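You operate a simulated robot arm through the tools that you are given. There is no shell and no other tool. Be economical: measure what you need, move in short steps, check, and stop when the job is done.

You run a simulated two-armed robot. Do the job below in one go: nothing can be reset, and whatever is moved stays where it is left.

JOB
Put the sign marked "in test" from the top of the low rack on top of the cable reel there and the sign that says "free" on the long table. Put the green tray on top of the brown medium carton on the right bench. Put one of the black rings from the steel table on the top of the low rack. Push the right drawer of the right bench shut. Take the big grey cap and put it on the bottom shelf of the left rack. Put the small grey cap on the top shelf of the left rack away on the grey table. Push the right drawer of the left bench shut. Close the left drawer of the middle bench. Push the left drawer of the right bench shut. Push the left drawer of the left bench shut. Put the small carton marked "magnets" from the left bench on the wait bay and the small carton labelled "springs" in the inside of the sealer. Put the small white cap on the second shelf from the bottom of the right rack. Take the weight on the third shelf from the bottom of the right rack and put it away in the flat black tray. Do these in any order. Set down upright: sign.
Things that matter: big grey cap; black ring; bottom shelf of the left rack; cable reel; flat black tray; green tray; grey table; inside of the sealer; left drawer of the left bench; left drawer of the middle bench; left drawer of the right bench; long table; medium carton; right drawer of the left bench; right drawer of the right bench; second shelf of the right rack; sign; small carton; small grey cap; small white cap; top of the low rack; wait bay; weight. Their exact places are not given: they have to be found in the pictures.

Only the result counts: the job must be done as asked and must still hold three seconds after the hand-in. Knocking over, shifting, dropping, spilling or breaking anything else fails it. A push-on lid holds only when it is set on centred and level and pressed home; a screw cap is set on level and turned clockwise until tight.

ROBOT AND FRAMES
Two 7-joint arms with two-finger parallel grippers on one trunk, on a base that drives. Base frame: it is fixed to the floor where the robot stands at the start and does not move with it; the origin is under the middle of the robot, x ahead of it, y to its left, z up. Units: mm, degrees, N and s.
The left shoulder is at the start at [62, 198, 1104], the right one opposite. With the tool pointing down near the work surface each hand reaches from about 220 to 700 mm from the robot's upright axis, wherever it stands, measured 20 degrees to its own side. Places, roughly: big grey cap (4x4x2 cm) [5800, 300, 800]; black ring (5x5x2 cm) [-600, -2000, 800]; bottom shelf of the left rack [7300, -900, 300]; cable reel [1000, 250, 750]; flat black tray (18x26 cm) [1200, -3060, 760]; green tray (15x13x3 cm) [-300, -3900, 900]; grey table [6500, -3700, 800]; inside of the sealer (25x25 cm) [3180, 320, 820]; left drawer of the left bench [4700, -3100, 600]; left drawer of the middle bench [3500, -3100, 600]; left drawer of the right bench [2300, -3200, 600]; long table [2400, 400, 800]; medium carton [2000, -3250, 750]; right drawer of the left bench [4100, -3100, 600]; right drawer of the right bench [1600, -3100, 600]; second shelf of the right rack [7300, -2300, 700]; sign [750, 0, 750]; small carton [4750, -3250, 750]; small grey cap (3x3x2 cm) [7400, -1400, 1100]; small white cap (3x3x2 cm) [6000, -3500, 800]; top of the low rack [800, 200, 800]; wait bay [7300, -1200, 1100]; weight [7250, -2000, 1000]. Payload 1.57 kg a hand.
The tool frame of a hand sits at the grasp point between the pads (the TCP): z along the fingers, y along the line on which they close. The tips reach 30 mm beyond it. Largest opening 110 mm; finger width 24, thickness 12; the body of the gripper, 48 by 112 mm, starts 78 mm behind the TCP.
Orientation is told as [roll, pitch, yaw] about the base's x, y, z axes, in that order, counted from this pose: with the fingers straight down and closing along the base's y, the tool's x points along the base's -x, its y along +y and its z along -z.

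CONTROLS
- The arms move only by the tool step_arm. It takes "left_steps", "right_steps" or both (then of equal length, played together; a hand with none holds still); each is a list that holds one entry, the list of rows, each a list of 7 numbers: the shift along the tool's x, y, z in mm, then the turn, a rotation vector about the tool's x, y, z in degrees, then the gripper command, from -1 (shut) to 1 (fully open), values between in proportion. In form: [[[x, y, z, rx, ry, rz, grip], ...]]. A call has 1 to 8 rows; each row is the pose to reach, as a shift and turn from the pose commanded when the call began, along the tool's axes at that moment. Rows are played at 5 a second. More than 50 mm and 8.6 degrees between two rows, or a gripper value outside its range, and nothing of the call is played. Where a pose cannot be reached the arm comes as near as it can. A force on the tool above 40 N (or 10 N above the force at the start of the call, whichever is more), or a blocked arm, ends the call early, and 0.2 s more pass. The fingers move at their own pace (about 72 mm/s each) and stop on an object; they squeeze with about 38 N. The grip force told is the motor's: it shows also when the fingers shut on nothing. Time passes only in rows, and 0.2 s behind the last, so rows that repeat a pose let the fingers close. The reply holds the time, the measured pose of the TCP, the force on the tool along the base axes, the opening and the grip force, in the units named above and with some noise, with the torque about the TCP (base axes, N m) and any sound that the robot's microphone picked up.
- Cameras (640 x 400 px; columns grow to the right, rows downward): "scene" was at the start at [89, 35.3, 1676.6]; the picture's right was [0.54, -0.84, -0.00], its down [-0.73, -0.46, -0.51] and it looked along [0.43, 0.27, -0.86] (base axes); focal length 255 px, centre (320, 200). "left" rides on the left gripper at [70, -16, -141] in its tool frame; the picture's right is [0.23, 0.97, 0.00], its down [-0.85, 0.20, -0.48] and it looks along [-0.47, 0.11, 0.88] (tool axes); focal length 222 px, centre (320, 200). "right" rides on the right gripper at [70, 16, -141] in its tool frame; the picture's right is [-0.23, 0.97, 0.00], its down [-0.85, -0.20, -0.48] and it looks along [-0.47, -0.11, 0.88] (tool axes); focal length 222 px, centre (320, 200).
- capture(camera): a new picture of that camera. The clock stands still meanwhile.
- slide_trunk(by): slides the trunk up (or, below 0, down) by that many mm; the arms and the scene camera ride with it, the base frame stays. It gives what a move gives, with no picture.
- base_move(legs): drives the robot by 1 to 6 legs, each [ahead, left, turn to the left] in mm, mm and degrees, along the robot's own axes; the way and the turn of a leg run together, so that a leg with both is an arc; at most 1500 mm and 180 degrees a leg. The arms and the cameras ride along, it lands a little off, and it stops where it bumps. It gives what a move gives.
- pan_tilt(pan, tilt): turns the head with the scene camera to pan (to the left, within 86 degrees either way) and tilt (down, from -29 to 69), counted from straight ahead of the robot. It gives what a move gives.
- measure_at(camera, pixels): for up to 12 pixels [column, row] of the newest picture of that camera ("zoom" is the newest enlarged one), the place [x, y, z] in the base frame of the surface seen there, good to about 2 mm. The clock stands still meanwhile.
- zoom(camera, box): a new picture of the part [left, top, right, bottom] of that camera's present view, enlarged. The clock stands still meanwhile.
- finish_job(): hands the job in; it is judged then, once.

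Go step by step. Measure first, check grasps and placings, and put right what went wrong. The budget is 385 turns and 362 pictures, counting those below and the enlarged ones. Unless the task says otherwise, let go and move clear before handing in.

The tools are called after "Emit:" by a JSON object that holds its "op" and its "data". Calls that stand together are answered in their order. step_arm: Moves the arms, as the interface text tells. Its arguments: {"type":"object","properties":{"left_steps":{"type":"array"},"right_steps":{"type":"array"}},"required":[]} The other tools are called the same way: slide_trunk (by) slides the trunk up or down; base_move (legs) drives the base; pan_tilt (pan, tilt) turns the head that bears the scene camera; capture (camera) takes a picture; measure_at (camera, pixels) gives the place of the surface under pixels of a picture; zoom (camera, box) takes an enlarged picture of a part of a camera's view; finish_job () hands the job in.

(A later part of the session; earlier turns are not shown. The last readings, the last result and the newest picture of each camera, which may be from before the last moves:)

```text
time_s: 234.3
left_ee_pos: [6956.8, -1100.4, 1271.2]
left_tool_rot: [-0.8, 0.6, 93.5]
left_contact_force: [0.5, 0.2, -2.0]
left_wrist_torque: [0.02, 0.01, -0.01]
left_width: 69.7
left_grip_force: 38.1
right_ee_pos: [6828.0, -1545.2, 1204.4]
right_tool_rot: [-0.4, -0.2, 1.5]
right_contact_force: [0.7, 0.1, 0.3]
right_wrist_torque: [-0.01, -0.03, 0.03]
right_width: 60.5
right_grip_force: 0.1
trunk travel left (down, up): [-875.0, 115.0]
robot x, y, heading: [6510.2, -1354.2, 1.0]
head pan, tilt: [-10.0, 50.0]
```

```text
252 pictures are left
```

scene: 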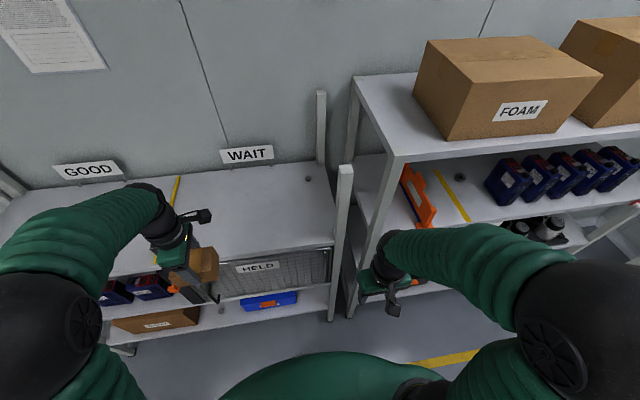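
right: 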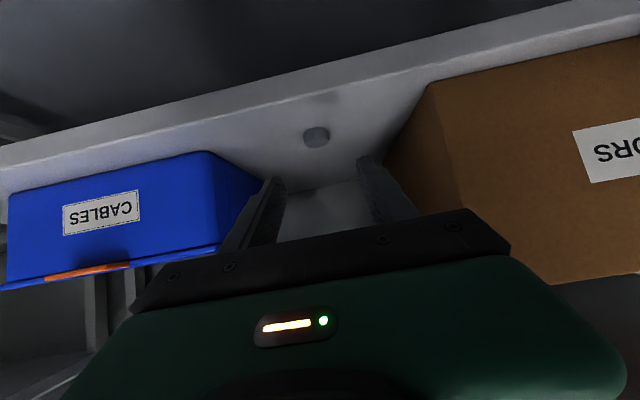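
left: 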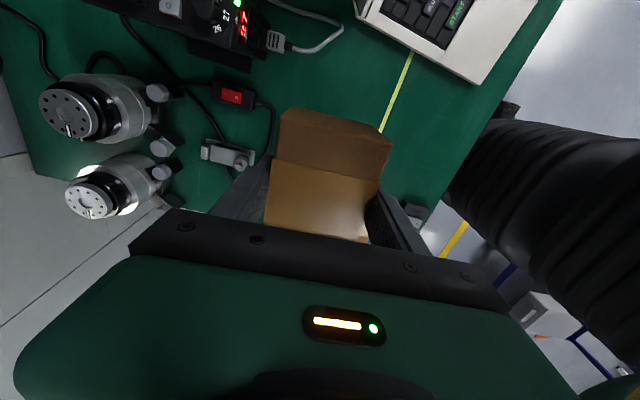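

Drive ahead 180, then extend the left hand over the WAIT bay.

Emit:
{"op": "base_move", "data": {"legs": [[180, 0, -1]]}}

Emit:
{"op": "step_arm", "data": {"left_steps": [[[0, -30, 20, 0, 0, 0, -1], [0, -60, 50, 0, 0, 0, -1], [0, -85, 90, 0, 0, 0, -1], [0, -85, 130, 0, 0, 0, -1], [0, -85, 150, 0, 0, 0, -1], [0, -85, 150, 0, 0, 0, -1]]]}}

Emit:
{"op": "capture", "data": {"camera": "left"}}

Emit:
{"op": "capture", "data": {"camera": "scene"}}

```text
time_s: 235.8
left_ee_pos: [7136.6, -1110.4, 1273.5]
left_tool_rot: [-1.0, 0.4, 92.6]
left_contact_force: [-0.1, -0.8, -1.1]
left_wrist_torque: [0.02, -0.02, 0.0]
left_width: 69.7
left_grip_force: 37.9
right_ee_pos: [7000.2, -1552.8, 1204.8]
right_tool_rot: [-0.2, -0.5, 0.8]
right_contact_force: [0.2, -0.5, -1.0]
right_wrist_torque: [-0.01, -0.02, -0.01]
right_width: 60.3
right_grip_force: 0.1
trunk travel left (down, up): [-875.0, 115.0]
robot x, y, heading: [6692.5, -1353.6, -0.0]
head pan, tilt: [-10.0, 50.0]
```

```text
time_s: 237.2
left_ee_pos: [7226.8, -1107.3, 1122.6]
left_tool_rot: [-0.8, 0.5, 92.5]
left_contact_force: [0.0, -0.2, -2.0]
left_wrist_torque: [0.04, 0.02, 0.0]
left_width: 69.8
left_grip_force: 37.5
right_ee_pos: [7002.1, -1551.1, 1204.8]
right_tool_rot: [-0.3, -0.2, 0.6]
right_contact_force: [0.4, 0.5, -0.3]
right_wrist_torque: [-0.01, 0.0, -0.03]
right_width: 60.5
right_grip_force: 0.0
trunk travel left (down, up): [-875.0, 115.0]
robot x, y, heading: [6694.3, -1357.4, -0.2]
head pan, tilt: [-10.0, 50.0]
```

```text
251 pictures are left
```

left: 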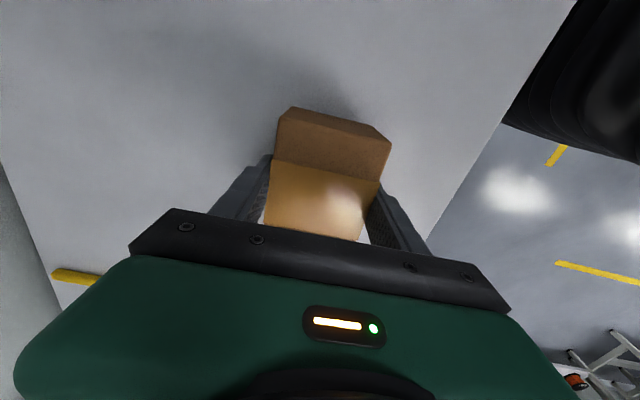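

```text
250 pictures are left
```

scene: 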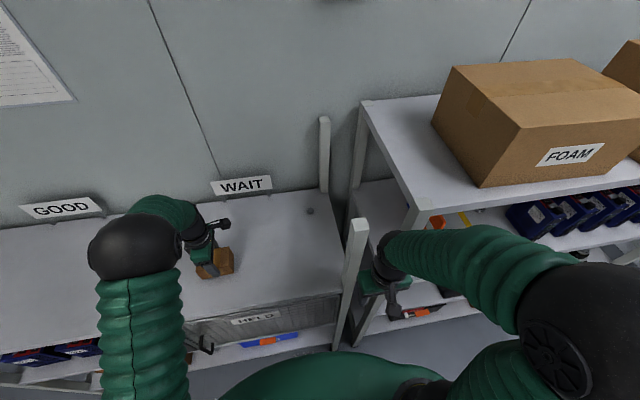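

Carton hovers over the WAIT bay, ~12 mm up. Lower gently.

Emit:
{"op": "step_arm", "data": {"left_steps": [[[0, 0, 5, 0, 0, 0, -1], [0, 0, 8, 0, 0, 0, -1], [0, 0, 10, 0, 0, 0, -1], [0, 0, 10, 0, 0, 0, -1]]]}}

```text
time_s: 238.2
left_ee_pos: [7225.5, -1106.3, 1113.3]
left_tool_rot: [-0.8, 0.5, 92.5]
left_contact_force: [0.0, 0.3, -2.0]
left_wrist_torque: [0.02, 0.01, -0.03]
left_width: 69.6
left_grip_force: 38.1
right_ee_pos: [7003.7, -1549.0, 1203.8]
right_tool_rot: [-0.3, -0.1, 0.7]
right_contact_force: [0.1, 0.1, -0.1]
right_wrist_torque: [0.05, -0.02, -0.01]
right_width: 60.7
right_grip_force: 0.0
trunk travel left (down, up): [-875.0, 115.0]
robot x, y, heading: [6692.4, -1355.6, 0.1]
head pan, tilt: [-10.0, 50.0]
```

Emit:
{"op": "step_arm", "data": {"left_steps": [[[0, 0, 2, 0, 0, 0, -1], [0, 0, 4, 0, 0, 0, -1], [0, 0, 4, 0, 0, 0, -1]]]}}

```text
time_s: 239.0
left_ee_pos: [7226.4, -1106.7, 1111.8]
left_tool_rot: [-1.0, 0.4, 92.4]
left_contact_force: [0.0, 2.4, 12.0]
left_wrist_torque: [0.64, 0.45, -0.07]
left_width: 69.6
left_grip_force: 37.7
right_ee_pos: [7002.6, -1551.3, 1205.2]
right_tool_rot: [-0.2, -0.3, 0.8]
right_contact_force: [-0.3, -0.6, 0.8]
right_wrist_torque: [-0.04, 0.01, 0.01]
right_width: 60.4
right_grip_force: 0.0
trunk travel left (down, up): [-875.0, 115.0]
robot x, y, heading: [6693.4, -1360.6, -0.3]
head pan, tilt: [-10.0, 50.0]
```

Contact. Open to ~90 mm and rise.

Emit:
{"op": "step_arm", "data": {"left_steps": [[[0, 0, 0, 0, 0, 0, 0.6], [0, 0, 0, 0, 0, 0, 0.6], [0, 0, -40, 0, 0, 0, 0.6], [0, 0, -85, 0, 0, 0, 0.6], [0, 0, -130, 0, 0, 0, 0.6]]]}}

Emit:
{"op": "capture", "data": {"camera": "left"}}

Emit:
{"op": "capture", "data": {"camera": "scene"}}

```text
time_s: 240.2
left_ee_pos: [7226.9, -1106.8, 1238.1]
left_tool_rot: [-0.8, 0.5, 92.5]
left_contact_force: [-1.0, 0.3, 0.2]
left_wrist_torque: [-0.04, 0.0, 0.0]
left_width: 87.8
left_grip_force: 0.0
right_ee_pos: [7002.0, -1553.1, 1204.2]
right_tool_rot: [-0.2, -0.2, 0.6]
right_contact_force: [-0.7, 0.3, -0.3]
right_wrist_torque: [0.01, 0.03, 0.01]
right_width: 60.8
right_grip_force: 0.0
trunk travel left (down, up): [-875.0, 115.0]
robot x, y, heading: [6692.9, -1357.9, -0.2]
head pan, tilt: [-10.0, 50.0]
```

```text
249 pictures are left
```

left: 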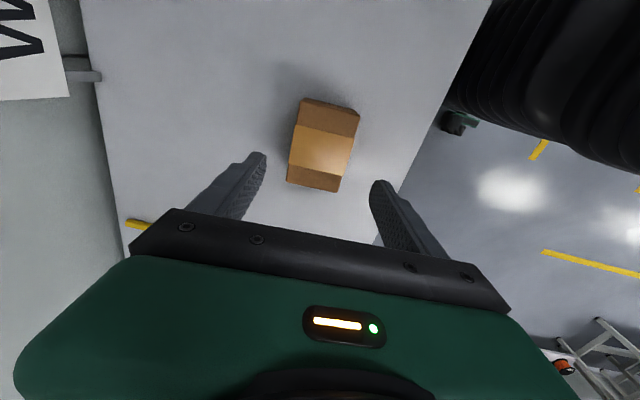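

```text
248 pictures are left
```

scene: 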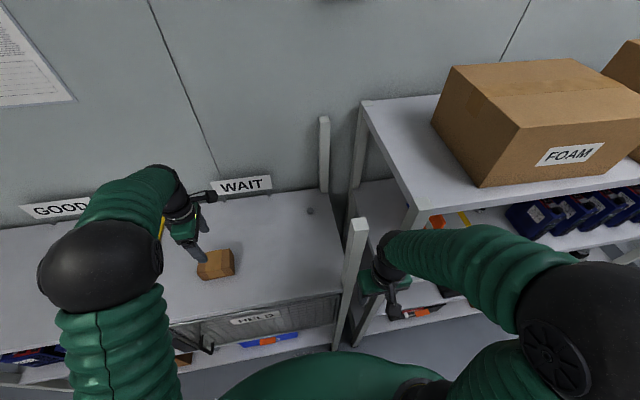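

Magnets placed in the WAIT bay. Now the small grey cap at (310,211).

Emit:
{"op": "zoom", "data": {"camera": "scene", "box": [270, 110, 400, 270]}}

Emit:
{"op": "measure_at", "data": {"camera": "scene", "pixels": [[310, 210], [306, 210], [314, 211], [310, 214], [362, 222], [350, 222], [326, 118], [348, 300], [362, 102], [420, 185], [345, 240]]}}

```text
2.50 times, centred on (335, 190) of scene
```

zoom: 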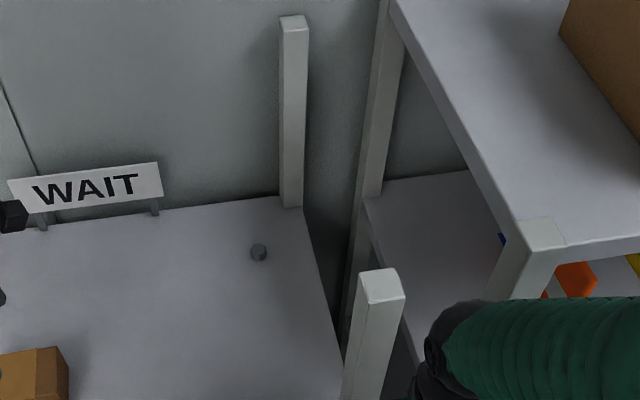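

```text
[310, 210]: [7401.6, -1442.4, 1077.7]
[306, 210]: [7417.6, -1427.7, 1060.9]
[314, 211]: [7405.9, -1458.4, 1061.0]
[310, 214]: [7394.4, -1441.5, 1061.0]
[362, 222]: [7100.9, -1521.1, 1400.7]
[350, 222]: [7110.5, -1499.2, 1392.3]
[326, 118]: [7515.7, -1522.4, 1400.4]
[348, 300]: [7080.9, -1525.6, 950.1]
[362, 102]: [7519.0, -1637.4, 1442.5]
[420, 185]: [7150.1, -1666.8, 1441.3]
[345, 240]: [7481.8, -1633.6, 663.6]
```

Retract the right hand further, then move the base right 145 and ahead 70 so the left hand can reach the cap clear of the post.

Emit:
{"op": "step_arm", "data": {"right_steps": [[[40, 0, 0, 0, 0, 0, 0.1], [75, 0, 0, 0, 0, 0, 0.1]]]}}

Emit:
{"op": "base_move", "data": {"legs": [[0, -120, 0], [60, 0, 0]]}}

Emit:
{"op": "capture", "data": {"camera": "scene"}}

```text
time_s: 240.8
left_ee_pos: [7226.6, -1107.5, 1237.9]
left_tool_rot: [-0.8, 0.5, 92.6]
left_contact_force: [0.2, 0.1, 0.3]
left_wrist_torque: [-0.02, -0.01, 0.0]
left_width: 87.8
left_grip_force: 0.2
right_ee_pos: [6982.5, -1550.7, 1220.1]
right_tool_rot: [-0.2, -0.1, 0.7]
right_contact_force: [0.1, 0.5, -0.6]
right_wrist_torque: [0.0, 0.04, -0.04]
right_width: 60.5
right_grip_force: 0.1
right hand out of reach, approached as far as the arm can: row 1, 2
trunk travel left (down, up): [-875.0, 115.0]
robot x, y, heading: [6692.6, -1353.4, -0.2]
head pan, tilt: [-10.0, 50.0]
```

```text
time_s: 242.7
left_ee_pos: [7284.0, -1233.9, 1238.9]
left_tool_rot: [-0.9, -0.1, 92.6]
left_contact_force: [-0.5, 0.2, -0.2]
left_wrist_torque: [-0.03, 0.02, 0.02]
left_width: 87.7
left_grip_force: 0.1
right_ee_pos: [7031.4, -1674.5, 1215.7]
right_tool_rot: [0.3, 1.7, 1.3]
right_contact_force: [0.5, 0.3, 0.2]
right_wrist_torque: [0.03, -0.04, 0.02]
right_width: 60.6
right_grip_force: 0.1
trunk travel left (down, up): [-875.0, 115.0]
robot x, y, heading: [6748.2, -1474.9, 0.1]
head pan, tilt: [-10.0, 50.0]
stopped in leg 2: the force on the tool passed its limit at 145 N (the readings are from after the stop); the commanded pose is now the measured one
```

```text
246 pictures are left
```

scene: 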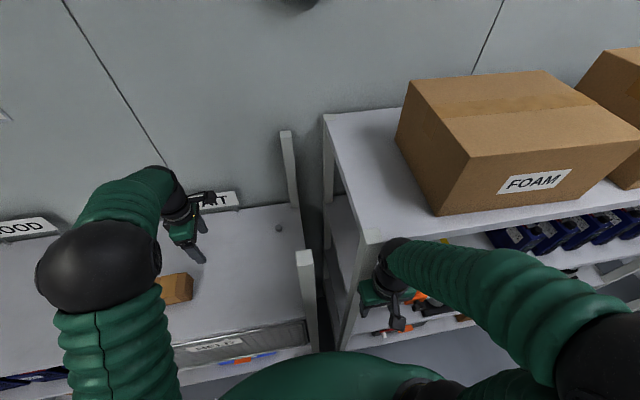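

The right wrist touched the right rack's front. I back off, and swing the right hand outward and further back.

Emit:
{"op": "base_move", "data": {"legs": [[-60, 0, 0]]}}

Emit:
{"op": "step_arm", "data": {"right_steps": [[[10, -40, 0, 0, 0, 0, 0.1], [25, -80, 0, 0, 0, 0, 0.1], [45, -120, 0, 0, 0, 0, 0.1], [75, -150, 0, 0, 0, 0, 0.1], [100, -165, 0, 0, 0, 0, 0.1]]]}}

Emit:
{"op": "capture", "data": {"camera": "scene"}}

Emit:
{"op": "measure_at", "data": {"camera": "scene", "pixels": [[305, 258], [300, 190], [372, 240], [330, 118]]}}

```text
time_s: 243.7
left_ee_pos: [7237.1, -1222.9, 1231.5]
left_tool_rot: [-0.1, 0.4, 92.6]
left_contact_force: [0.0, 0.8, -0.3]
left_wrist_torque: [-0.09, 0.08, -0.03]
left_width: 88.0
left_grip_force: 0.1
right_ee_pos: [6985.4, -1665.4, 1213.8]
right_tool_rot: [-0.1, 2.2, 1.3]
right_contact_force: [1.4, -0.5, 0.1]
right_wrist_torque: [0.02, 0.11, -0.02]
right_width: 60.6
right_grip_force: 0.1
trunk travel left (down, up): [-875.0, 115.0]
robot x, y, heading: [6694.2, -1474.4, -0.1]
head pan, tilt: [-10.0, 50.0]
```

```text
time_s: 244.9
left_ee_pos: [7219.4, -1214.3, 1238.1]
left_tool_rot: [-1.1, 0.7, 92.8]
left_contact_force: [-0.1, 0.7, 0.6]
left_wrist_torque: [-0.04, -0.02, -0.02]
left_width: 88.0
left_grip_force: 0.2
right_ee_pos: [6883.7, -1840.9, 1230.2]
right_tool_rot: [-0.3, 1.5, 1.4]
right_contact_force: [0.5, -0.3, 0.0]
right_wrist_torque: [-0.01, 0.0, -0.02]
right_width: 60.5
right_grip_force: 0.1
right hand out of reach, approached as far as the arm can: row 1, 2, 3, 4, 5
trunk travel left (down, up): [-875.0, 115.0]
robot x, y, heading: [6685.2, -1474.8, 0.1]
head pan, tilt: [-10.0, 50.0]
```

```text
245 pictures are left
```

scene: 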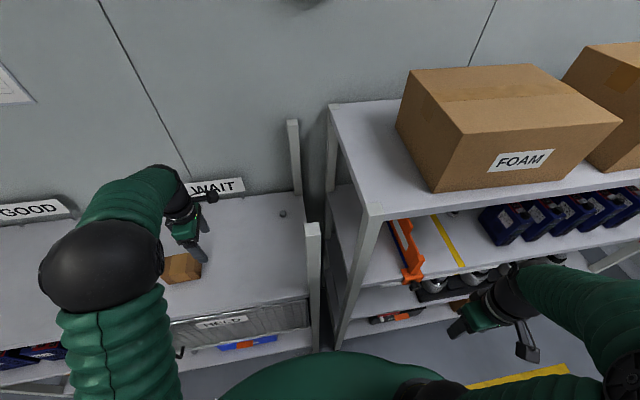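

```text
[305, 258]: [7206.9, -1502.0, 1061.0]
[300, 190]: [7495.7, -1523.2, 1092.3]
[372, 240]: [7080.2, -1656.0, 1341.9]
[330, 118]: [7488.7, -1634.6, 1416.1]
```

Right hand is well back. Drive ahead 70 and extend the left hand toward the cap.

Emit:
{"op": "base_move", "data": {"legs": [[70, 0, 0]]}}

Emit:
{"op": "step_arm", "data": {"left_steps": [[[36, -16, 0, 0, 0, 0, 0.0], [72, -32, 0, 0, 0, 0, 0.0], [108, -48, 0, 0, 0, 0, 0.0], [144, -64, 0, 0, 0, 0, 0.0], [180, -80, 0, 0, 0, 0, 0.0], [215, -96, 0, 0, 0, 0, 0.0], [215, -96, 0, 0, 0, 0, 0.0]]]}}

Emit:
{"op": "capture", "data": {"camera": "left"}}

Emit:
{"op": "capture", "data": {"camera": "scene"}}

```text
time_s: 245.9
left_ee_pos: [7280.0, -1222.3, 1245.8]
left_tool_rot: [-1.5, 0.4, 92.9]
left_contact_force: [-1.0, -1.4, 0.0]
left_wrist_torque: [0.06, -0.03, -0.01]
left_width: 87.9
left_grip_force: 0.1
right_ee_pos: [6947.5, -1848.8, 1229.5]
right_tool_rot: [-0.1, 1.0, 1.4]
right_contact_force: [-0.6, -0.2, 1.0]
right_wrist_torque: [-0.03, 0.02, -0.01]
right_width: 60.9
right_grip_force: 0.0
trunk travel left (down, up): [-875.0, 115.0]
robot x, y, heading: [6760.4, -1474.5, 0.2]
head pan, tilt: [-10.0, 50.0]
```

```text
time_s: 247.5
left_ee_pos: [7398.8, -1436.3, 1240.9]
left_tool_rot: [-0.9, 0.4, 93.0]
left_contact_force: [0.5, -0.5, 0.2]
left_wrist_torque: [-0.02, 0.04, -0.01]
left_width: 54.7
left_grip_force: 0.0
right_ee_pos: [6957.7, -1848.1, 1228.9]
right_tool_rot: [0.0, 1.5, 1.4]
right_contact_force: [1.1, 0.1, 0.3]
right_wrist_torque: [-0.01, -0.05, -0.07]
right_width: 60.6
right_grip_force: 0.1
trunk travel left (down, up): [-875.0, 115.0]
robot x, y, heading: [6763.0, -1472.0, 0.1]
head pan, tilt: [-10.0, 50.0]
```

```text
244 pictures are left
```

left: 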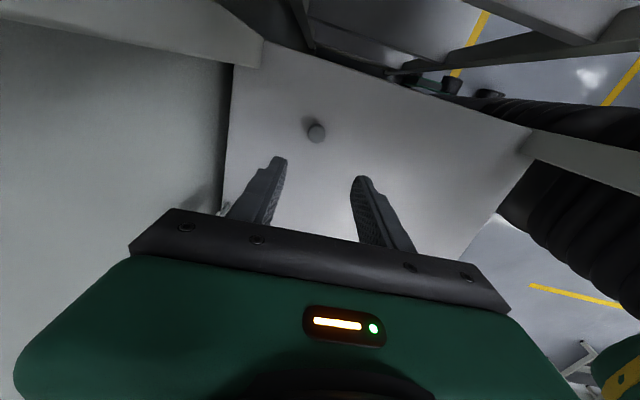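

```text
243 pictures are left
```

scene: 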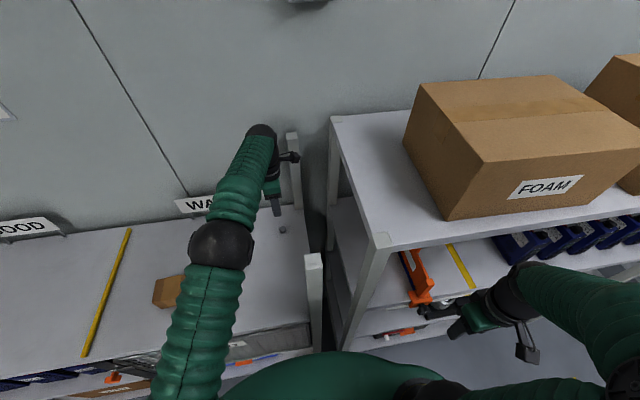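

Cap at left (316,133). Measure.

Emit:
{"op": "measure_at", "data": {"camera": "left", "pixels": [[316, 130], [308, 131], [324, 133], [316, 123], [316, 138]]}}

```text
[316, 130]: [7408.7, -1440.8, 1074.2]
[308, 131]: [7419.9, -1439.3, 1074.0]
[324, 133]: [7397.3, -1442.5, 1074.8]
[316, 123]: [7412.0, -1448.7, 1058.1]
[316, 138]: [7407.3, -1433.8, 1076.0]
```

Emit:
{"op": "step_arm", "data": {"left_steps": [[[4.5, -9, 40, 0, 0, 0, 0], [4.5, -9, 85, 0, 0, 0, 0], [4.5, -9, 120, 0, 0, 0, 0], [4.5, -9, 145, 0, 0, 0, 0], [4.5, -9, 145, 0, 0, 0, 0]]]}}

Emit:
{"op": "capture", "data": {"camera": "left"}}

```text
time_s: 248.7
left_ee_pos: [7412.4, -1440.5, 1098.1]
left_tool_rot: [-0.9, 0.3, 92.9]
left_contact_force: [-0.7, 0.0, 0.8]
left_wrist_torque: [0.01, -0.01, -0.03]
left_width: 55.2
left_grip_force: 0.1
right_ee_pos: [6958.8, -1851.5, 1227.6]
right_tool_rot: [0.1, 1.5, 1.4]
right_contact_force: [-0.2, 0.5, -0.1]
right_wrist_torque: [-0.04, -0.01, 0.02]
right_width: 60.6
right_grip_force: 0.0
trunk travel left (down, up): [-875.0, 115.0]
robot x, y, heading: [6761.8, -1473.3, -0.0]
head pan, tilt: [-10.0, 50.0]
```

```text
242 pictures are left
```

left: 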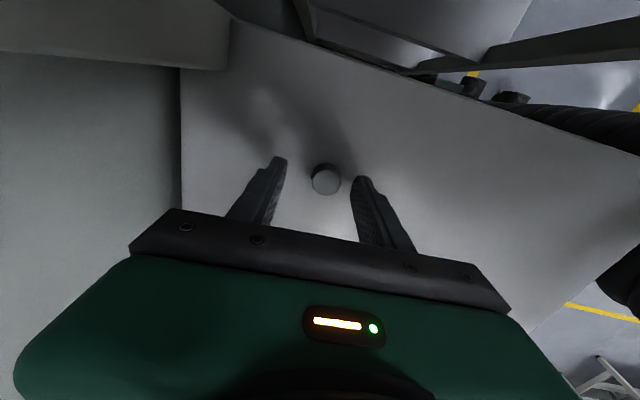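

Aligned. Lower 5 and close.

Emit:
{"op": "step_arm", "data": {"left_steps": [[[0, 0, 4.5, 0, 0, 0, 0], [0, 0, 4.5, 0, 0, 0, -1], [0, 0, 4.5, 0, 0, 0, -1], [0, 0, 4.5, 0, 0, 0, -1], [0, 0, -40, 0, 0, 0, -1], [0, 0, -85, 0, 0, 0, -1], [0, 0, -130, 0, 0, 0, -1]]]}}

Emit:
{"op": "capture", "data": {"camera": "left"}}

```text
time_s: 250.3
left_ee_pos: [7408.1, -1439.6, 1228.3]
left_tool_rot: [-1.0, 0.2, 93.0]
left_contact_force: [-0.2, 0.1, 0.4]
left_wrist_torque: [0.02, 0.01, 0.0]
left_width: 21.2
left_grip_force: 34.6
right_ee_pos: [6959.0, -1850.9, 1227.8]
right_tool_rot: [0.1, 1.5, 1.3]
right_contact_force: [-0.7, 0.6, 0.6]
right_wrist_torque: [0.01, 0.0, 0.02]
right_width: 60.3
right_grip_force: 0.0
trunk travel left (down, up): [-875.0, 115.0]
robot x, y, heading: [6757.1, -1472.5, 0.3]
head pan, tilt: [-10.0, 50.0]
```

```text
241 pictures are left
```

left: 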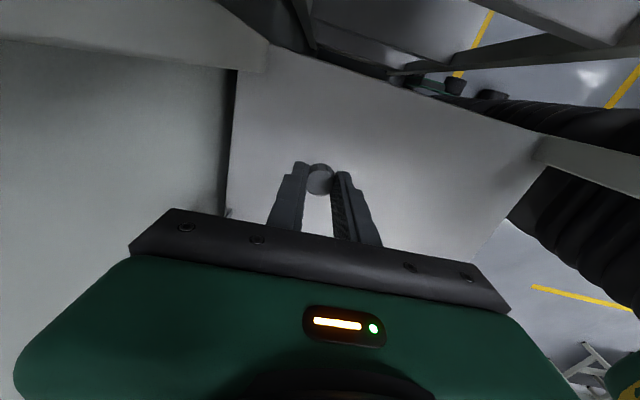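

Small grey cap held. Retract the left hand, back off, and look to the right.

Emit:
{"op": "step_arm", "data": {"left_steps": [[[-36, 25, 0, 0, 0, 0, -1], [-72, 50, 0, 0, 0, 0, -1], [-108, 75, 0, 0, 0, 0, -1], [-144, 100, 0, 0, 0, 0, -1], [-180, 125, 0, 0, 0, 0, -1], [-215, 150, 0, 0, 0, 0, -1]]]}}

Emit:
{"op": "base_move", "data": {"legs": [[-230, 0, 0]]}}

Emit:
{"op": "pan_tilt", "data": {"pan": -60, "tilt": 35}}

Emit:
{"op": "capture", "data": {"camera": "scene"}}

```text
time_s: 251.7
left_ee_pos: [7244.1, -1232.7, 1224.3]
left_tool_rot: [-1.0, 0.4, 92.8]
left_contact_force: [-0.3, 0.2, -0.2]
left_wrist_torque: [0.0, 0.0, 0.05]
left_width: 21.6
left_grip_force: 34.9
right_ee_pos: [6957.5, -1850.6, 1228.2]
right_tool_rot: [0.0, 1.5, 1.4]
right_contact_force: [0.1, 0.4, 0.7]
right_wrist_torque: [0.01, 0.07, -0.03]
right_width: 60.6
right_grip_force: 0.2
trunk travel left (down, up): [-875.0, 115.0]
robot x, y, heading: [6761.7, -1477.0, 0.3]
head pan, tilt: [-10.0, 50.0]
```

```text
time_s: 253.5
left_ee_pos: [7014.8, -1232.4, 1219.6]
left_tool_rot: [-0.6, 0.3, 93.2]
left_contact_force: [0.0, 0.2, -0.8]
left_wrist_torque: [-0.02, 0.0, -0.01]
left_width: 21.4
left_grip_force: 34.5
right_ee_pos: [6731.7, -1851.4, 1226.4]
right_tool_rot: [0.2, 1.8, 1.7]
right_contact_force: [-0.1, 0.0, -0.1]
right_wrist_torque: [0.01, -0.02, -0.01]
right_width: 60.6
right_grip_force: 0.1
trunk travel left (down, up): [-875.0, 115.0]
robot x, y, heading: [6523.4, -1476.9, 0.7]
head pan, tilt: [-10.0, 50.0]
```

```text
time_s: 254.7
left_ee_pos: [7008.3, -1232.1, 1223.2]
left_tool_rot: [-0.9, 0.3, 93.3]
left_contact_force: [1.6, -0.8, 1.1]
left_wrist_torque: [0.03, 0.01, -0.01]
left_width: 21.3
left_grip_force: 35.0
right_ee_pos: [6724.1, -1852.3, 1228.0]
right_tool_rot: [0.2, 1.5, 1.7]
right_contact_force: [-0.7, -0.7, 0.1]
right_wrist_torque: [-0.03, -0.01, -0.01]
right_width: 60.2
right_grip_force: 0.1
trunk travel left (down, up): [-875.0, 115.0]
robot x, y, heading: [6528.1, -1475.7, 0.3]
head pan, tilt: [-60.0, 35.0]
```

```text
240 pictures are left
```

scene: 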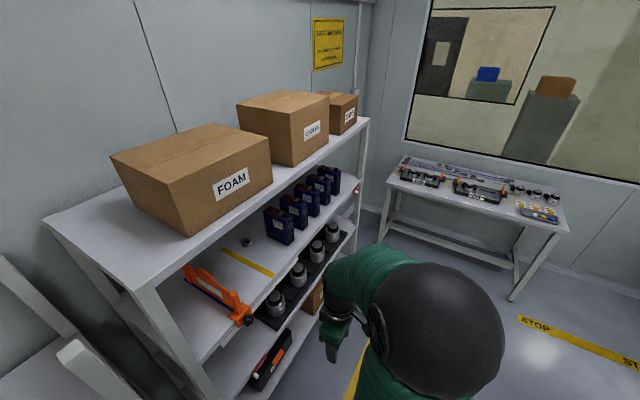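

I see the right rack: weight near (246,241) on the third shelf. I measure shelves, the weight, and the grey table's caps.

Emit:
{"op": "zoom", "data": {"camera": "scene", "box": [140, 200, 360, 390]}}

Emit:
{"op": "measure_at", "data": {"camera": "scene", "pixels": [[247, 241], [210, 260], [250, 262], [205, 310], [240, 330], [250, 320], [280, 360], [130, 300], [360, 130], [270, 340], [350, 235], [234, 345]]}}

Emit:
{"op": "zoom", "data": {"camera": "scene", "box": [370, 140, 590, 280]}}

```text
2.11 times, centred on (250, 295) of scene
```

zoom: 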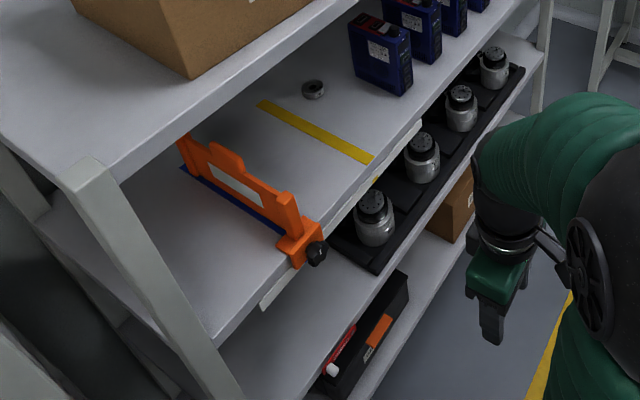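

```text
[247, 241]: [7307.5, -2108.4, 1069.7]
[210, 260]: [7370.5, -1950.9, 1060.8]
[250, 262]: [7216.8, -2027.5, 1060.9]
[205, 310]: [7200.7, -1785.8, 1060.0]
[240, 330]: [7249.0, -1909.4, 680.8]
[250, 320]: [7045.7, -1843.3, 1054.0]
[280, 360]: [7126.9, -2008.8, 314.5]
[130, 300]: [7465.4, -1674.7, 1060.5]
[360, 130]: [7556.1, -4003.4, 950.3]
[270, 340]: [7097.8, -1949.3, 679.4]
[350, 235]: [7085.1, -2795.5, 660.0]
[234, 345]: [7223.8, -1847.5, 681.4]
```

```text
2.86 times, centred on (480, 210) of scene
```

zoom: 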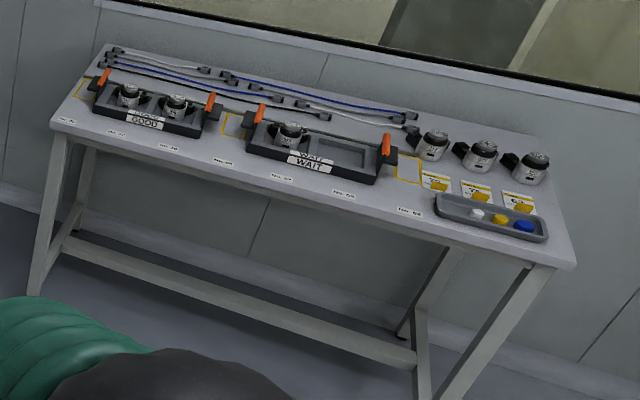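

Weight at ≈(7307,-2108). The tray of caps on the grey table is at zoom (490,217): white cap at (478,214). I measure the table.

Emit:
{"op": "measure_at", "data": {"camera": "zoom", "pixels": [[478, 213], [500, 219], [524, 225], [440, 205], [545, 235], [320, 170], [320, 205], [570, 262], [55, 122], [410, 170], [470, 225], [230, 175]]}}

Emit:
{"op": "pan_tilt", "data": {"pan": -86, "tilt": 40}}

Emit:
{"op": "capture", "data": {"camera": "scene"}}

```text
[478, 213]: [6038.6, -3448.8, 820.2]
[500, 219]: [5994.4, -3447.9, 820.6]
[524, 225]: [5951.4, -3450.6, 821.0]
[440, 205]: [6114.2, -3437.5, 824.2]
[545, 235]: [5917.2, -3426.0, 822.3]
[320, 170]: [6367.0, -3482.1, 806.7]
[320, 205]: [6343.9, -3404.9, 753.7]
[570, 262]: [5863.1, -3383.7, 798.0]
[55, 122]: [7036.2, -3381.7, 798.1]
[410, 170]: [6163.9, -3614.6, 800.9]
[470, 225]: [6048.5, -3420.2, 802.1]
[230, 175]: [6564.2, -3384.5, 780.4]
```

```text
time_s: 255.6
left_ee_pos: [7008.7, -1232.2, 1224.2]
left_tool_rot: [-0.9, 0.3, 93.2]
left_contact_force: [-0.1, 0.0, -0.6]
left_wrist_torque: [-0.02, 0.03, 0.01]
left_width: 21.3
left_grip_force: 35.2
right_ee_pos: [6725.4, -1852.0, 1226.5]
right_tool_rot: [0.1, 1.6, 1.8]
right_contact_force: [0.0, 0.0, -0.3]
right_wrist_torque: [-0.02, 0.01, -0.02]
right_width: 60.3
right_grip_force: 0.0
trunk travel left (down, up): [-875.0, 115.0]
robot x, y, heading: [6524.2, -1475.5, 0.6]
head pan, tilt: [-85.9, 40.0]
```

```text
237 pictures are left
```

scene: 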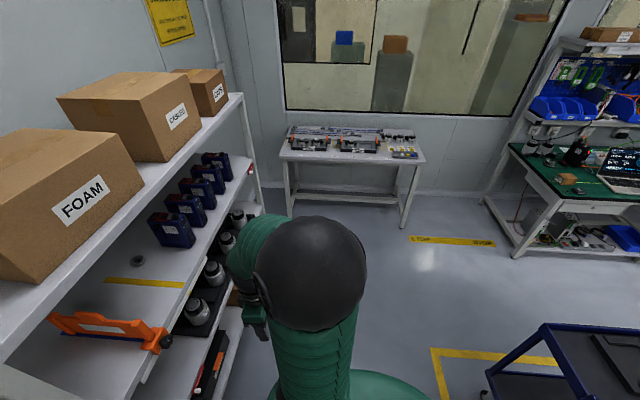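

Emit:
{"op": "measure_at", "data": {"camera": "scene", "pixels": [[490, 378], [548, 326], [620, 330], [500, 390], [138, 261], [440, 360]]}}

```text
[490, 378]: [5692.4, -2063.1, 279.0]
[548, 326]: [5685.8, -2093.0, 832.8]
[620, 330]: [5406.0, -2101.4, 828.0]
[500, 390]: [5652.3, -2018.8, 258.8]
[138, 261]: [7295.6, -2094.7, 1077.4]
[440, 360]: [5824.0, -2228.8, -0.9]
```

Clear. Back 150, turn right to face the grey table, drive towards it.

Emit:
{"op": "base_move", "data": {"legs": [[-150, 0, 0], [0, 0, -90], [1150, 0, 0]]}}

Emit:
{"op": "slide_trunk", "data": {"by": -175}}

Emit:
{"op": "pan_tilt", "data": {"pan": 0, "tilt": 40}}

Emit:
{"op": "capture", "data": {"camera": "scene"}}

```text
time_s: 266.3
left_ee_pos: [6640.6, -3122.1, 1223.0]
left_tool_rot: [-1.0, 0.3, 3.7]
left_contact_force: [0.7, 0.1, 0.1]
left_wrist_torque: [0.0, 0.01, 0.0]
left_width: 21.4
left_grip_force: 34.5
right_ee_pos: [6018.2, -2844.1, 1229.0]
right_tool_rot: [0.1, 1.4, -87.6]
right_contact_force: [0.1, 1.1, -0.6]
right_wrist_torque: [0.05, 0.01, 0.01]
right_width: 60.2
right_grip_force: 0.1
trunk travel left (down, up): [-875.0, 115.0]
robot x, y, heading: [6390.6, -2641.7, -89.2]
head pan, tilt: [-85.9, 40.0]
```

```text
time_s: 268.2
left_ee_pos: [6640.0, -3122.0, 1048.4]
left_tool_rot: [-1.0, 0.3, 3.7]
left_contact_force: [0.4, 0.2, 0.2]
left_wrist_torque: [0.01, 0.0, 0.0]
left_width: 21.1
left_grip_force: 33.8
right_ee_pos: [6017.7, -2844.7, 1052.7]
right_tool_rot: [0.1, 1.5, -87.7]
right_contact_force: [0.6, 0.3, -0.7]
right_wrist_torque: [-0.01, -0.02, 0.02]
right_width: 60.6
right_grip_force: 0.1
trunk travel left (down, up): [-700.0, 290.0]
robot x, y, heading: [6391.5, -2643.8, -89.2]
head pan, tilt: [-85.9, 40.0]
```

```text
time_s: 269.9
left_ee_pos: [6640.9, -3122.4, 1048.3]
left_tool_rot: [-0.8, 0.3, 3.7]
left_contact_force: [0.0, 0.1, -0.4]
left_wrist_torque: [-0.04, 0.01, 0.03]
left_width: 21.2
left_grip_force: 34.3
right_ee_pos: [6018.8, -2844.7, 1053.0]
right_tool_rot: [0.0, 1.5, -87.7]
right_contact_force: [0.4, 0.9, 0.8]
right_wrist_torque: [-0.03, 0.0, 0.0]
right_width: 60.4
right_grip_force: 0.1
trunk travel left (down, up): [-700.0, 290.0]
robot x, y, heading: [6393.1, -2641.7, -89.0]
head pan, tilt: [0.0, 40.0]
```

```text
236 pictures are left
```

scene: 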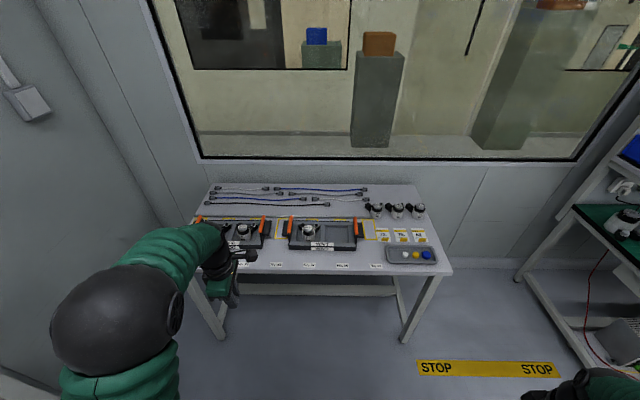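

Emit:
{"op": "zoom", "data": {"camera": "scene", "box": [180, 170, 460, 290]}}

Emit:
{"op": "measure_at", "data": {"camera": "zoom", "pixels": [[430, 225], [405, 225], [300, 215], [595, 215], [160, 220], [520, 195], [320, 235], [400, 200], [560, 150], [420, 245]]}}

```text
2.29 times, centred on (320, 230) of scene
```

zoom: 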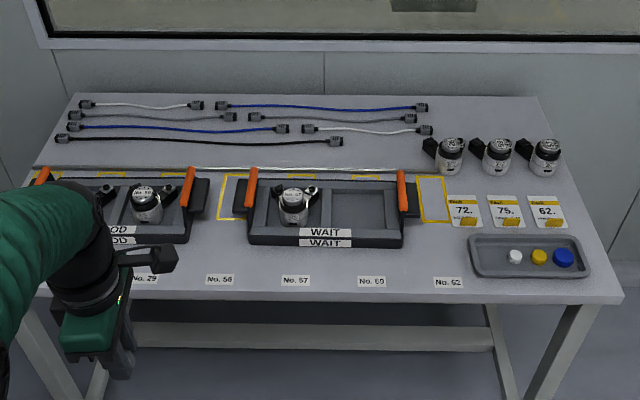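

```text
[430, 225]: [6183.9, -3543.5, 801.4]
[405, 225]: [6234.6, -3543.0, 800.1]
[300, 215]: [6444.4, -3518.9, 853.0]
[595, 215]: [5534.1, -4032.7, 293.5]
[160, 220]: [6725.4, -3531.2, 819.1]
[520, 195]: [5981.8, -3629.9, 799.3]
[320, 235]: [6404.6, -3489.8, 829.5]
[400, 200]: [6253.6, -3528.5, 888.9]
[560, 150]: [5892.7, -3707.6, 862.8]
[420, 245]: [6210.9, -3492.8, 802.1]
```

Free spot at (6175,-3490) between the WAIT carrier and the cap tray. I move the base to x≈6133, y≈-2885.

Emit:
{"op": "base_move", "data": {"legs": [[0, -260, -1], [240, 0, 0]]}}

Emit:
{"op": "pan_tilt", "data": {"pan": 0, "tilt": 52}}

Emit:
{"op": "capture", "data": {"camera": "scene"}}

```text
time_s: 273.1
left_ee_pos: [6368.7, -3365.4, 1050.8]
left_tool_rot: [-1.1, 0.1, 2.8]
left_contact_force: [-0.1, -0.6, -0.5]
left_wrist_torque: [0.02, 0.01, -0.02]
left_width: 21.5
left_grip_force: 34.5
right_ee_pos: [5751.6, -3078.9, 1050.8]
right_tool_rot: [0.3, 1.4, -88.5]
right_contact_force: [0.2, 0.1, 0.1]
right_wrist_torque: [0.03, -0.01, 0.02]
right_width: 60.2
right_grip_force: 0.1
trunk travel left (down, up): [-700.0, 290.0]
robot x, y, heading: [6133.7, -2882.9, -89.8]
head pan, tilt: [0.0, 40.0]
```

```text
time_s: 273.8
left_ee_pos: [6370.7, -3366.1, 1048.6]
left_tool_rot: [-1.0, 0.2, 2.9]
left_contact_force: [0.5, 0.5, -0.2]
left_wrist_torque: [-0.01, -0.02, 0.01]
left_width: 21.1
left_grip_force: 34.9
right_ee_pos: [5754.0, -3082.2, 1051.1]
right_tool_rot: [0.2, 1.4, -88.6]
right_contact_force: [0.1, -0.6, 0.0]
right_wrist_torque: [-0.01, -0.01, 0.01]
right_width: 60.7
right_grip_force: 0.1
trunk travel left (down, up): [-700.0, 290.0]
robot x, y, heading: [6131.8, -2880.1, -90.0]
head pan, tilt: [0.0, 52.0]
```

```text
234 pictures are left
```

scene: 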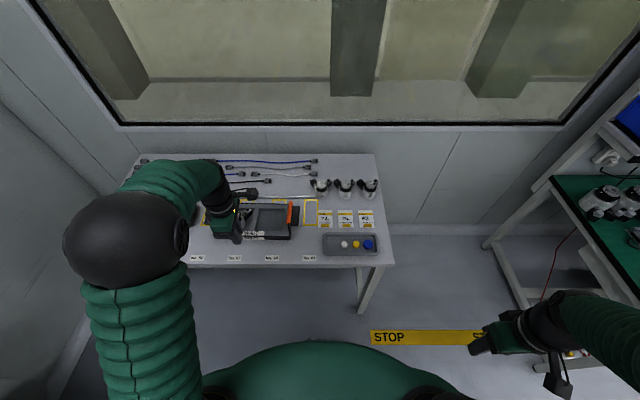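

Left hand moves over (6178,-3485).

Emit:
{"op": "step_arm", "data": {"left_steps": [[[40, -22, 0, 0, 0, 0, -1], [80, -44, 0, 0, 0, 0, -1], [120, -66, 0, 0, 0, 0, -1], [160, -88, 0, 0, 0, 0, -1], [198, -109, 0, 0, 0, 0, -1], [198, -109, 40, 0, 0, 0, -1], [198, -109, 85, 0, 0, 0, -1], [198, -109, 130, 0, 0, 0, -1]]]}}

Emit:
{"op": "capture", "data": {"camera": "left"}}

Emit:
{"op": "zoom", "data": {"camera": "scene", "box": [240, 160, 400, 280]}}

```text
time_s: 275.6
left_ee_pos: [6180.5, -3489.0, 920.1]
left_tool_rot: [-0.9, 0.3, 2.9]
left_contact_force: [1.0, -1.1, 0.1]
left_wrist_torque: [0.02, -0.02, -0.01]
left_width: 21.2
left_grip_force: 34.5
right_ee_pos: [5756.2, -3081.1, 1051.8]
right_tool_rot: [0.0, 1.6, -88.6]
right_contact_force: [0.3, -0.6, 0.5]
right_wrist_torque: [0.02, 0.0, -0.03]
right_width: 60.4
right_grip_force: 0.1
trunk travel left (down, up): [-700.0, 290.0]
robot x, y, heading: [6133.9, -2882.0, -89.7]
head pan, tilt: [0.0, 52.0]
```

```text
233 pictures are left
```

left: 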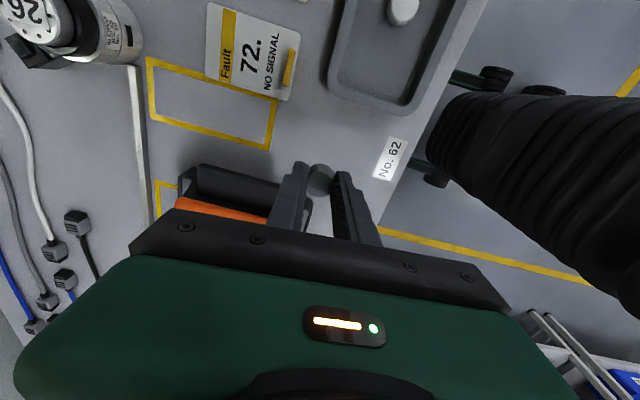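

```text
3.33 times, centred on (320, 220) of scene
```

zoom: 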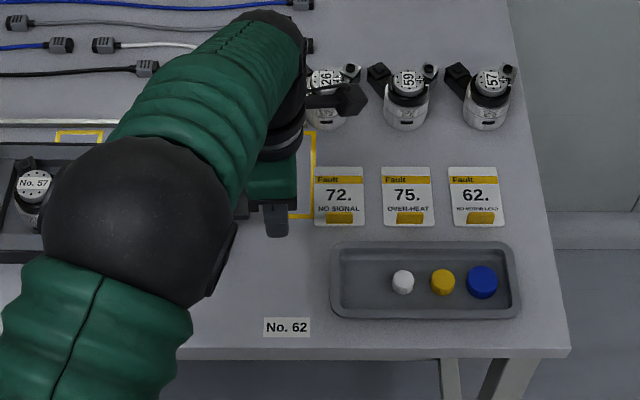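

Spot beneath is bare table. Lower to just above.

Emit:
{"op": "step_arm", "data": {"left_steps": [[[0, 0, 40, 0, 0, 0, -1], [0, 0, 75, 0, 0, 0, -1], [0, 0, 83, 0, 0, 0, -1], [0, 0, 83, 0, 0, 0, -1]]]}}

```text
time_s: 276.6
left_ee_pos: [6180.1, -3487.9, 837.3]
left_tool_rot: [-0.9, 0.3, 3.0]
left_contact_force: [0.5, -0.3, 0.4]
left_wrist_torque: [0.03, -0.02, 0.0]
left_width: 21.5
left_grip_force: 34.8
right_ee_pos: [5755.6, -3079.1, 1052.4]
right_tool_rot: [0.0, 1.6, -88.6]
right_contact_force: [0.1, -0.3, -0.5]
right_wrist_torque: [0.01, 0.0, 0.01]
right_width: 60.6
right_grip_force: 0.1
trunk travel left (down, up): [-700.0, 290.0]
robot x, y, heading: [6132.5, -2886.5, -89.9]
head pan, tilt: [0.0, 52.0]
```

Emit:
{"op": "step_arm", "data": {"left_steps": [[[0, 0, 2, 0, 0, 0, -1], [0, 0, 3.5, 0, 0, 0, -1], [0, 0, 4.5, 0, 0, 0, -1]]]}}

```text
time_s: 277.4
left_ee_pos: [6181.5, -3490.0, 833.6]
left_tool_rot: [-0.9, 0.3, 2.8]
left_contact_force: [-0.4, -0.3, 0.5]
left_wrist_torque: [0.0, 0.01, -0.01]
left_width: 21.2
left_grip_force: 34.1
right_ee_pos: [5755.3, -3080.0, 1053.2]
right_tool_rot: [0.0, 1.5, -88.6]
right_contact_force: [0.1, 0.4, 0.4]
right_wrist_torque: [-0.02, -0.03, -0.03]
right_width: 60.5
right_grip_force: 0.0
trunk travel left (down, up): [-700.0, 290.0]
robot x, y, heading: [6135.3, -2885.5, -89.4]
head pan, tilt: [0.0, 52.0]
```

Emit:
{"op": "step_arm", "data": {"left_steps": [[[0, 0, 1, 0, 0, 0, -1], [0, 0, 2, 0, 0, 0, -1], [0, 0, 2, 0, 0, 0, -1]]]}}

```text
time_s: 278.2
left_ee_pos: [6179.8, -3488.7, 832.8]
left_tool_rot: [-0.9, 0.3, 2.8]
left_contact_force: [-0.2, 0.1, 1.4]
left_wrist_torque: [0.03, -0.02, 0.0]
left_width: 21.6
left_grip_force: 34.5
right_ee_pos: [5755.4, -3079.7, 1052.0]
right_tool_rot: [0.0, 1.5, -88.7]
right_contact_force: [0.1, 0.6, 0.8]
right_wrist_torque: [-0.03, 0.0, -0.03]
right_width: 60.6
right_grip_force: 0.0
trunk travel left (down, up): [-700.0, 290.0]
robot x, y, heading: [6133.7, -2887.2, -89.7]
head pan, tilt: [0.0, 52.0]
```

Touching. Open and rise.

Emit:
{"op": "step_arm", "data": {"left_steps": [[[0, 0, 0.5, 0, 0, 0, -0.2], [0, 0, 0.5, 0, 0, 0, -0.2], [0, 0, -40, 0, 0, 0, -0.2], [0, 0, -85, 0, 0, 0, -0.2], [0, 0, -130, 0, 0, 0, -0.2], [0, 0, -175, 0, 0, 0, -0.2], [0, 0, -215, 0, 0, 0, -0.2]]]}}

Emit:
{"op": "capture", "data": {"camera": "left"}}

```text
time_s: 279.8
left_ee_pos: [6178.9, -3483.3, 1048.2]
left_tool_rot: [-1.0, 0.3, 2.9]
left_contact_force: [-0.6, 0.0, 0.6]
left_wrist_torque: [-0.03, 0.02, 0.02]
left_width: 44.0
left_grip_force: 0.1
right_ee_pos: [5756.4, -3079.9, 1052.4]
right_tool_rot: [-0.1, 1.6, -88.7]
right_contact_force: [0.5, 1.0, 0.1]
right_wrist_torque: [0.0, -0.01, -0.01]
right_width: 60.4
right_grip_force: 0.1
trunk travel left (down, up): [-700.0, 290.0]
robot x, y, heading: [6132.1, -2881.9, -89.8]
head pan, tilt: [0.0, 52.0]
```

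```text
231 pictures are left
```

left: 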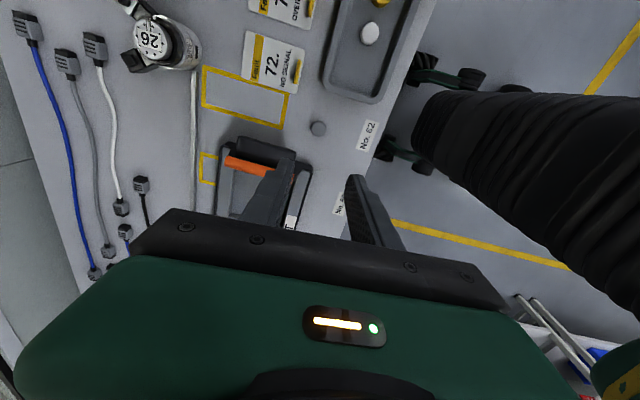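

Small grey cap set on the grey table. Left hand withdraws; right hand moves forward for the white cap.

Emit:
{"op": "step_arm", "data": {"left_steps": [[[-25, 14, 0, 0, 0, 0, -0.2], [-50, 28, 0, 0, 0, 0, -0.2], [-75, 42, 0, 0, 0, 0, -0.2], [-100, 56, 0, 0, 0, 0, -0.2], [-125, 70, 0, 0, 0, 0, -0.2], [-150, 84, 0, 0, 0, 0, -0.2], [-175, 97, 0, 0, 0, 0, -0.2], [-198, 109, 0, 0, 0, 0, -0.2]]], "right_steps": [[[-38, 23, 0, 0, 0, 0, -0.2], [-76, 46, 0, 0, 0, 0, -0.2], [-114, 69, 0, 0, 0, 0, -0.2], [-152, 92, 0, 0, 0, 0, -0.2], [-190, 115, 0, 0, 0, 0, -0.2], [-228, 138, 0, 0, 0, 0, -0.2], [-266, 161, 0, 0, 0, 0, -0.2], [-304, 184, 0, 0, 0, 0, -0.2]]]}}

Emit:
{"op": "step_arm", "data": {"right_steps": [[[0, 0, 0, 0, -8, 0, -0.2], [0, 0, 0, 0, -16, 0, -0.2], [0, 0, 0, 0, -24, 0, -0.2], [0, 0, 0, 0, -32, 0, -0.2], [0, 0, 0, 0, -40, 0, -0.2], [0, 0, 0, 0, -40, 0, -0.2]]]}}

Emit:
{"op": "base_move", "data": {"legs": [[0, 95, 0]]}}

Emit:
{"op": "capture", "data": {"camera": "right"}}

Emit:
{"op": "capture", "data": {"camera": "scene"}}

```text
time_s: 281.6
left_ee_pos: [6374.9, -3368.4, 1045.8]
left_tool_rot: [-0.9, 0.5, 2.9]
left_contact_force: [-0.1, -0.7, 0.0]
left_wrist_torque: [0.0, 0.01, 0.02]
left_width: 44.0
left_grip_force: 0.1
right_ee_pos: [5951.9, -3380.7, 1043.8]
right_tool_rot: [-0.1, 1.6, -88.6]
right_contact_force: [-0.2, 0.0, 0.0]
right_wrist_torque: [0.01, 0.01, 0.0]
right_width: 43.9
right_grip_force: 0.2
trunk travel left (down, up): [-700.0, 290.0]
robot x, y, heading: [6133.2, -2884.6, -89.6]
head pan, tilt: [0.0, 52.0]
```

```text
time_s: 283.0
left_ee_pos: [6374.1, -3367.2, 1045.5]
left_tool_rot: [-0.9, 0.4, 2.9]
left_contact_force: [-0.4, 0.7, 0.1]
left_wrist_torque: [-0.01, -0.01, -0.01]
left_width: 44.0
left_grip_force: 0.1
right_ee_pos: [5947.8, -3379.7, 1045.2]
right_tool_rot: [-0.1, -38.5, -88.4]
right_contact_force: [-0.1, 0.6, 0.3]
right_wrist_torque: [-0.01, 0.01, -0.01]
right_width: 43.8
right_grip_force: 0.1
trunk travel left (down, up): [-700.0, 290.0]
robot x, y, heading: [6131.0, -2884.9, -89.8]
head pan, tilt: [0.0, 52.0]
```

```text
time_s: 284.1
left_ee_pos: [6434.6, -3366.7, 1051.8]
left_tool_rot: [-1.0, -1.1, 2.8]
left_contact_force: [0.0, -0.6, -0.3]
left_wrist_torque: [0.02, -0.04, 0.01]
left_width: 43.9
left_grip_force: 0.1
right_ee_pos: [6008.9, -3378.1, 1039.9]
right_tool_rot: [2.0, -38.5, -90.0]
right_contact_force: [-0.7, -0.7, -0.5]
right_wrist_torque: [0.0, -0.1, 0.11]
right_width: 44.1
right_grip_force: 0.0
trunk travel left (down, up): [-700.0, 290.0]
robot x, y, heading: [6223.9, -2880.2, -89.7]
head pan, tilt: [0.0, 52.0]
```

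```text
230 pictures are left
```

right: 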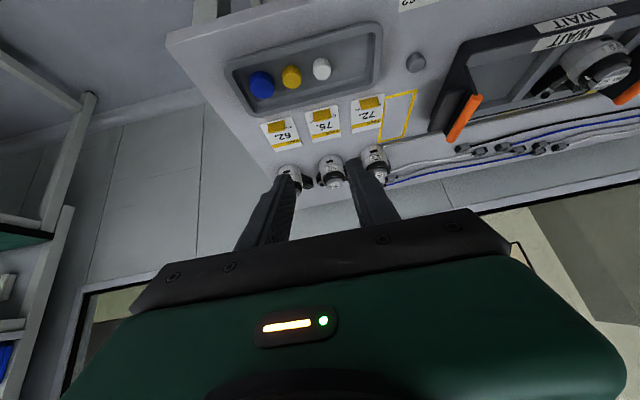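

```text
229 pictures are left
```

scene: 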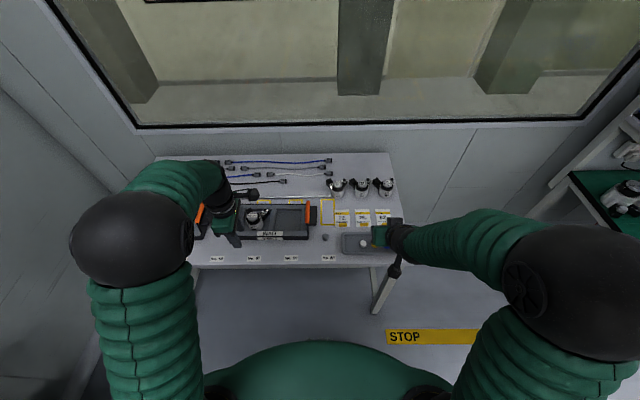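

White cap is visible at right (321,66). Measure it.

Emit:
{"op": "measure_at", "data": {"camera": "right", "pixels": [[321, 66], [313, 68], [330, 68], [322, 58], [322, 75], [291, 76], [300, 78], [345, 90], [330, 50]]}}

Emit:
{"op": "step_arm", "data": {"right_steps": [[[0, 0, 0, 0, 0, 0, -0.2]]]}}

```text
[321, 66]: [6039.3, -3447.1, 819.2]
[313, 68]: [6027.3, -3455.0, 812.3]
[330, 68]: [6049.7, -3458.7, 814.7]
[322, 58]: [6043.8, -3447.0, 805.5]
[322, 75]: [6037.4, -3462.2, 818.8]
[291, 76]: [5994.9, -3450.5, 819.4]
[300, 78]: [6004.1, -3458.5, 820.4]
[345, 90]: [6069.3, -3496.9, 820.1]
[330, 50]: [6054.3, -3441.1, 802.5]
```

```text
time_s: 284.6
left_ee_pos: [6482.5, -3365.5, 1041.6]
left_tool_rot: [-1.1, 1.4, 3.0]
left_contact_force: [-0.1, 0.0, 0.4]
left_wrist_torque: [0.0, -0.01, 0.03]
left_width: 44.1
left_grip_force: 0.1
right_ee_pos: [6058.0, -3377.9, 1048.6]
right_tool_rot: [-1.2, -38.6, -87.7]
right_contact_force: [0.6, -0.4, 0.7]
right_wrist_torque: [-0.03, 0.03, -0.02]
right_width: 44.3
right_grip_force: 0.0
trunk travel left (down, up): [-700.0, 290.0]
robot x, y, heading: [6222.3, -2883.3, -90.0]
head pan, tilt: [0.0, 52.0]
```

White cap centre (6039,-3454), top 819.5; yellow neighbour's edge at 6006. I open to 36 mm and go to just above it, biased +2 mm in x.

Emit:
{"op": "step_arm", "data": {"right_steps": [[[12, -4, 36, 0, 0, 0.4, -0.34], [24, -8, 72, 0, 0, 0.8, -0.34], [36, -12, 108, 0, 0, 1.2, -0.34], [48, -16, 144, 0, 0, 1.5, -0.34], [60, -19.5, 179, 0.2, 0, 1.8, -0.34], [60, -19.5, 179, 0.2, 0, 1.8, -0.34]]]}}

Emit:
{"op": "capture", "data": {"camera": "right"}}

```text
time_s: 285.9
left_ee_pos: [6458.5, -3364.1, 1047.5]
left_tool_rot: [-1.0, 0.2, 2.8]
left_contact_force: [-0.6, 0.1, 1.2]
left_wrist_torque: [0.0, 0.02, -0.02]
left_width: 43.9
left_grip_force: 0.0
right_ee_pos: [6015.7, -3440.9, 867.6]
right_tool_rot: [1.6, -38.5, -91.2]
right_contact_force: [-0.1, -0.6, 0.9]
right_wrist_torque: [0.03, -0.01, 0.01]
right_width: 36.3
right_grip_force: 0.0
trunk travel left (down, up): [-700.0, 290.0]
robot x, y, heading: [6221.0, -2885.9, -89.4]
head pan, tilt: [0.0, 52.0]
```

```text
228 pictures are left
```

right: 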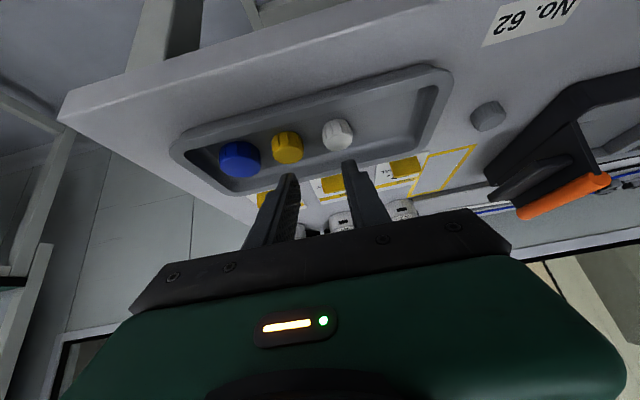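

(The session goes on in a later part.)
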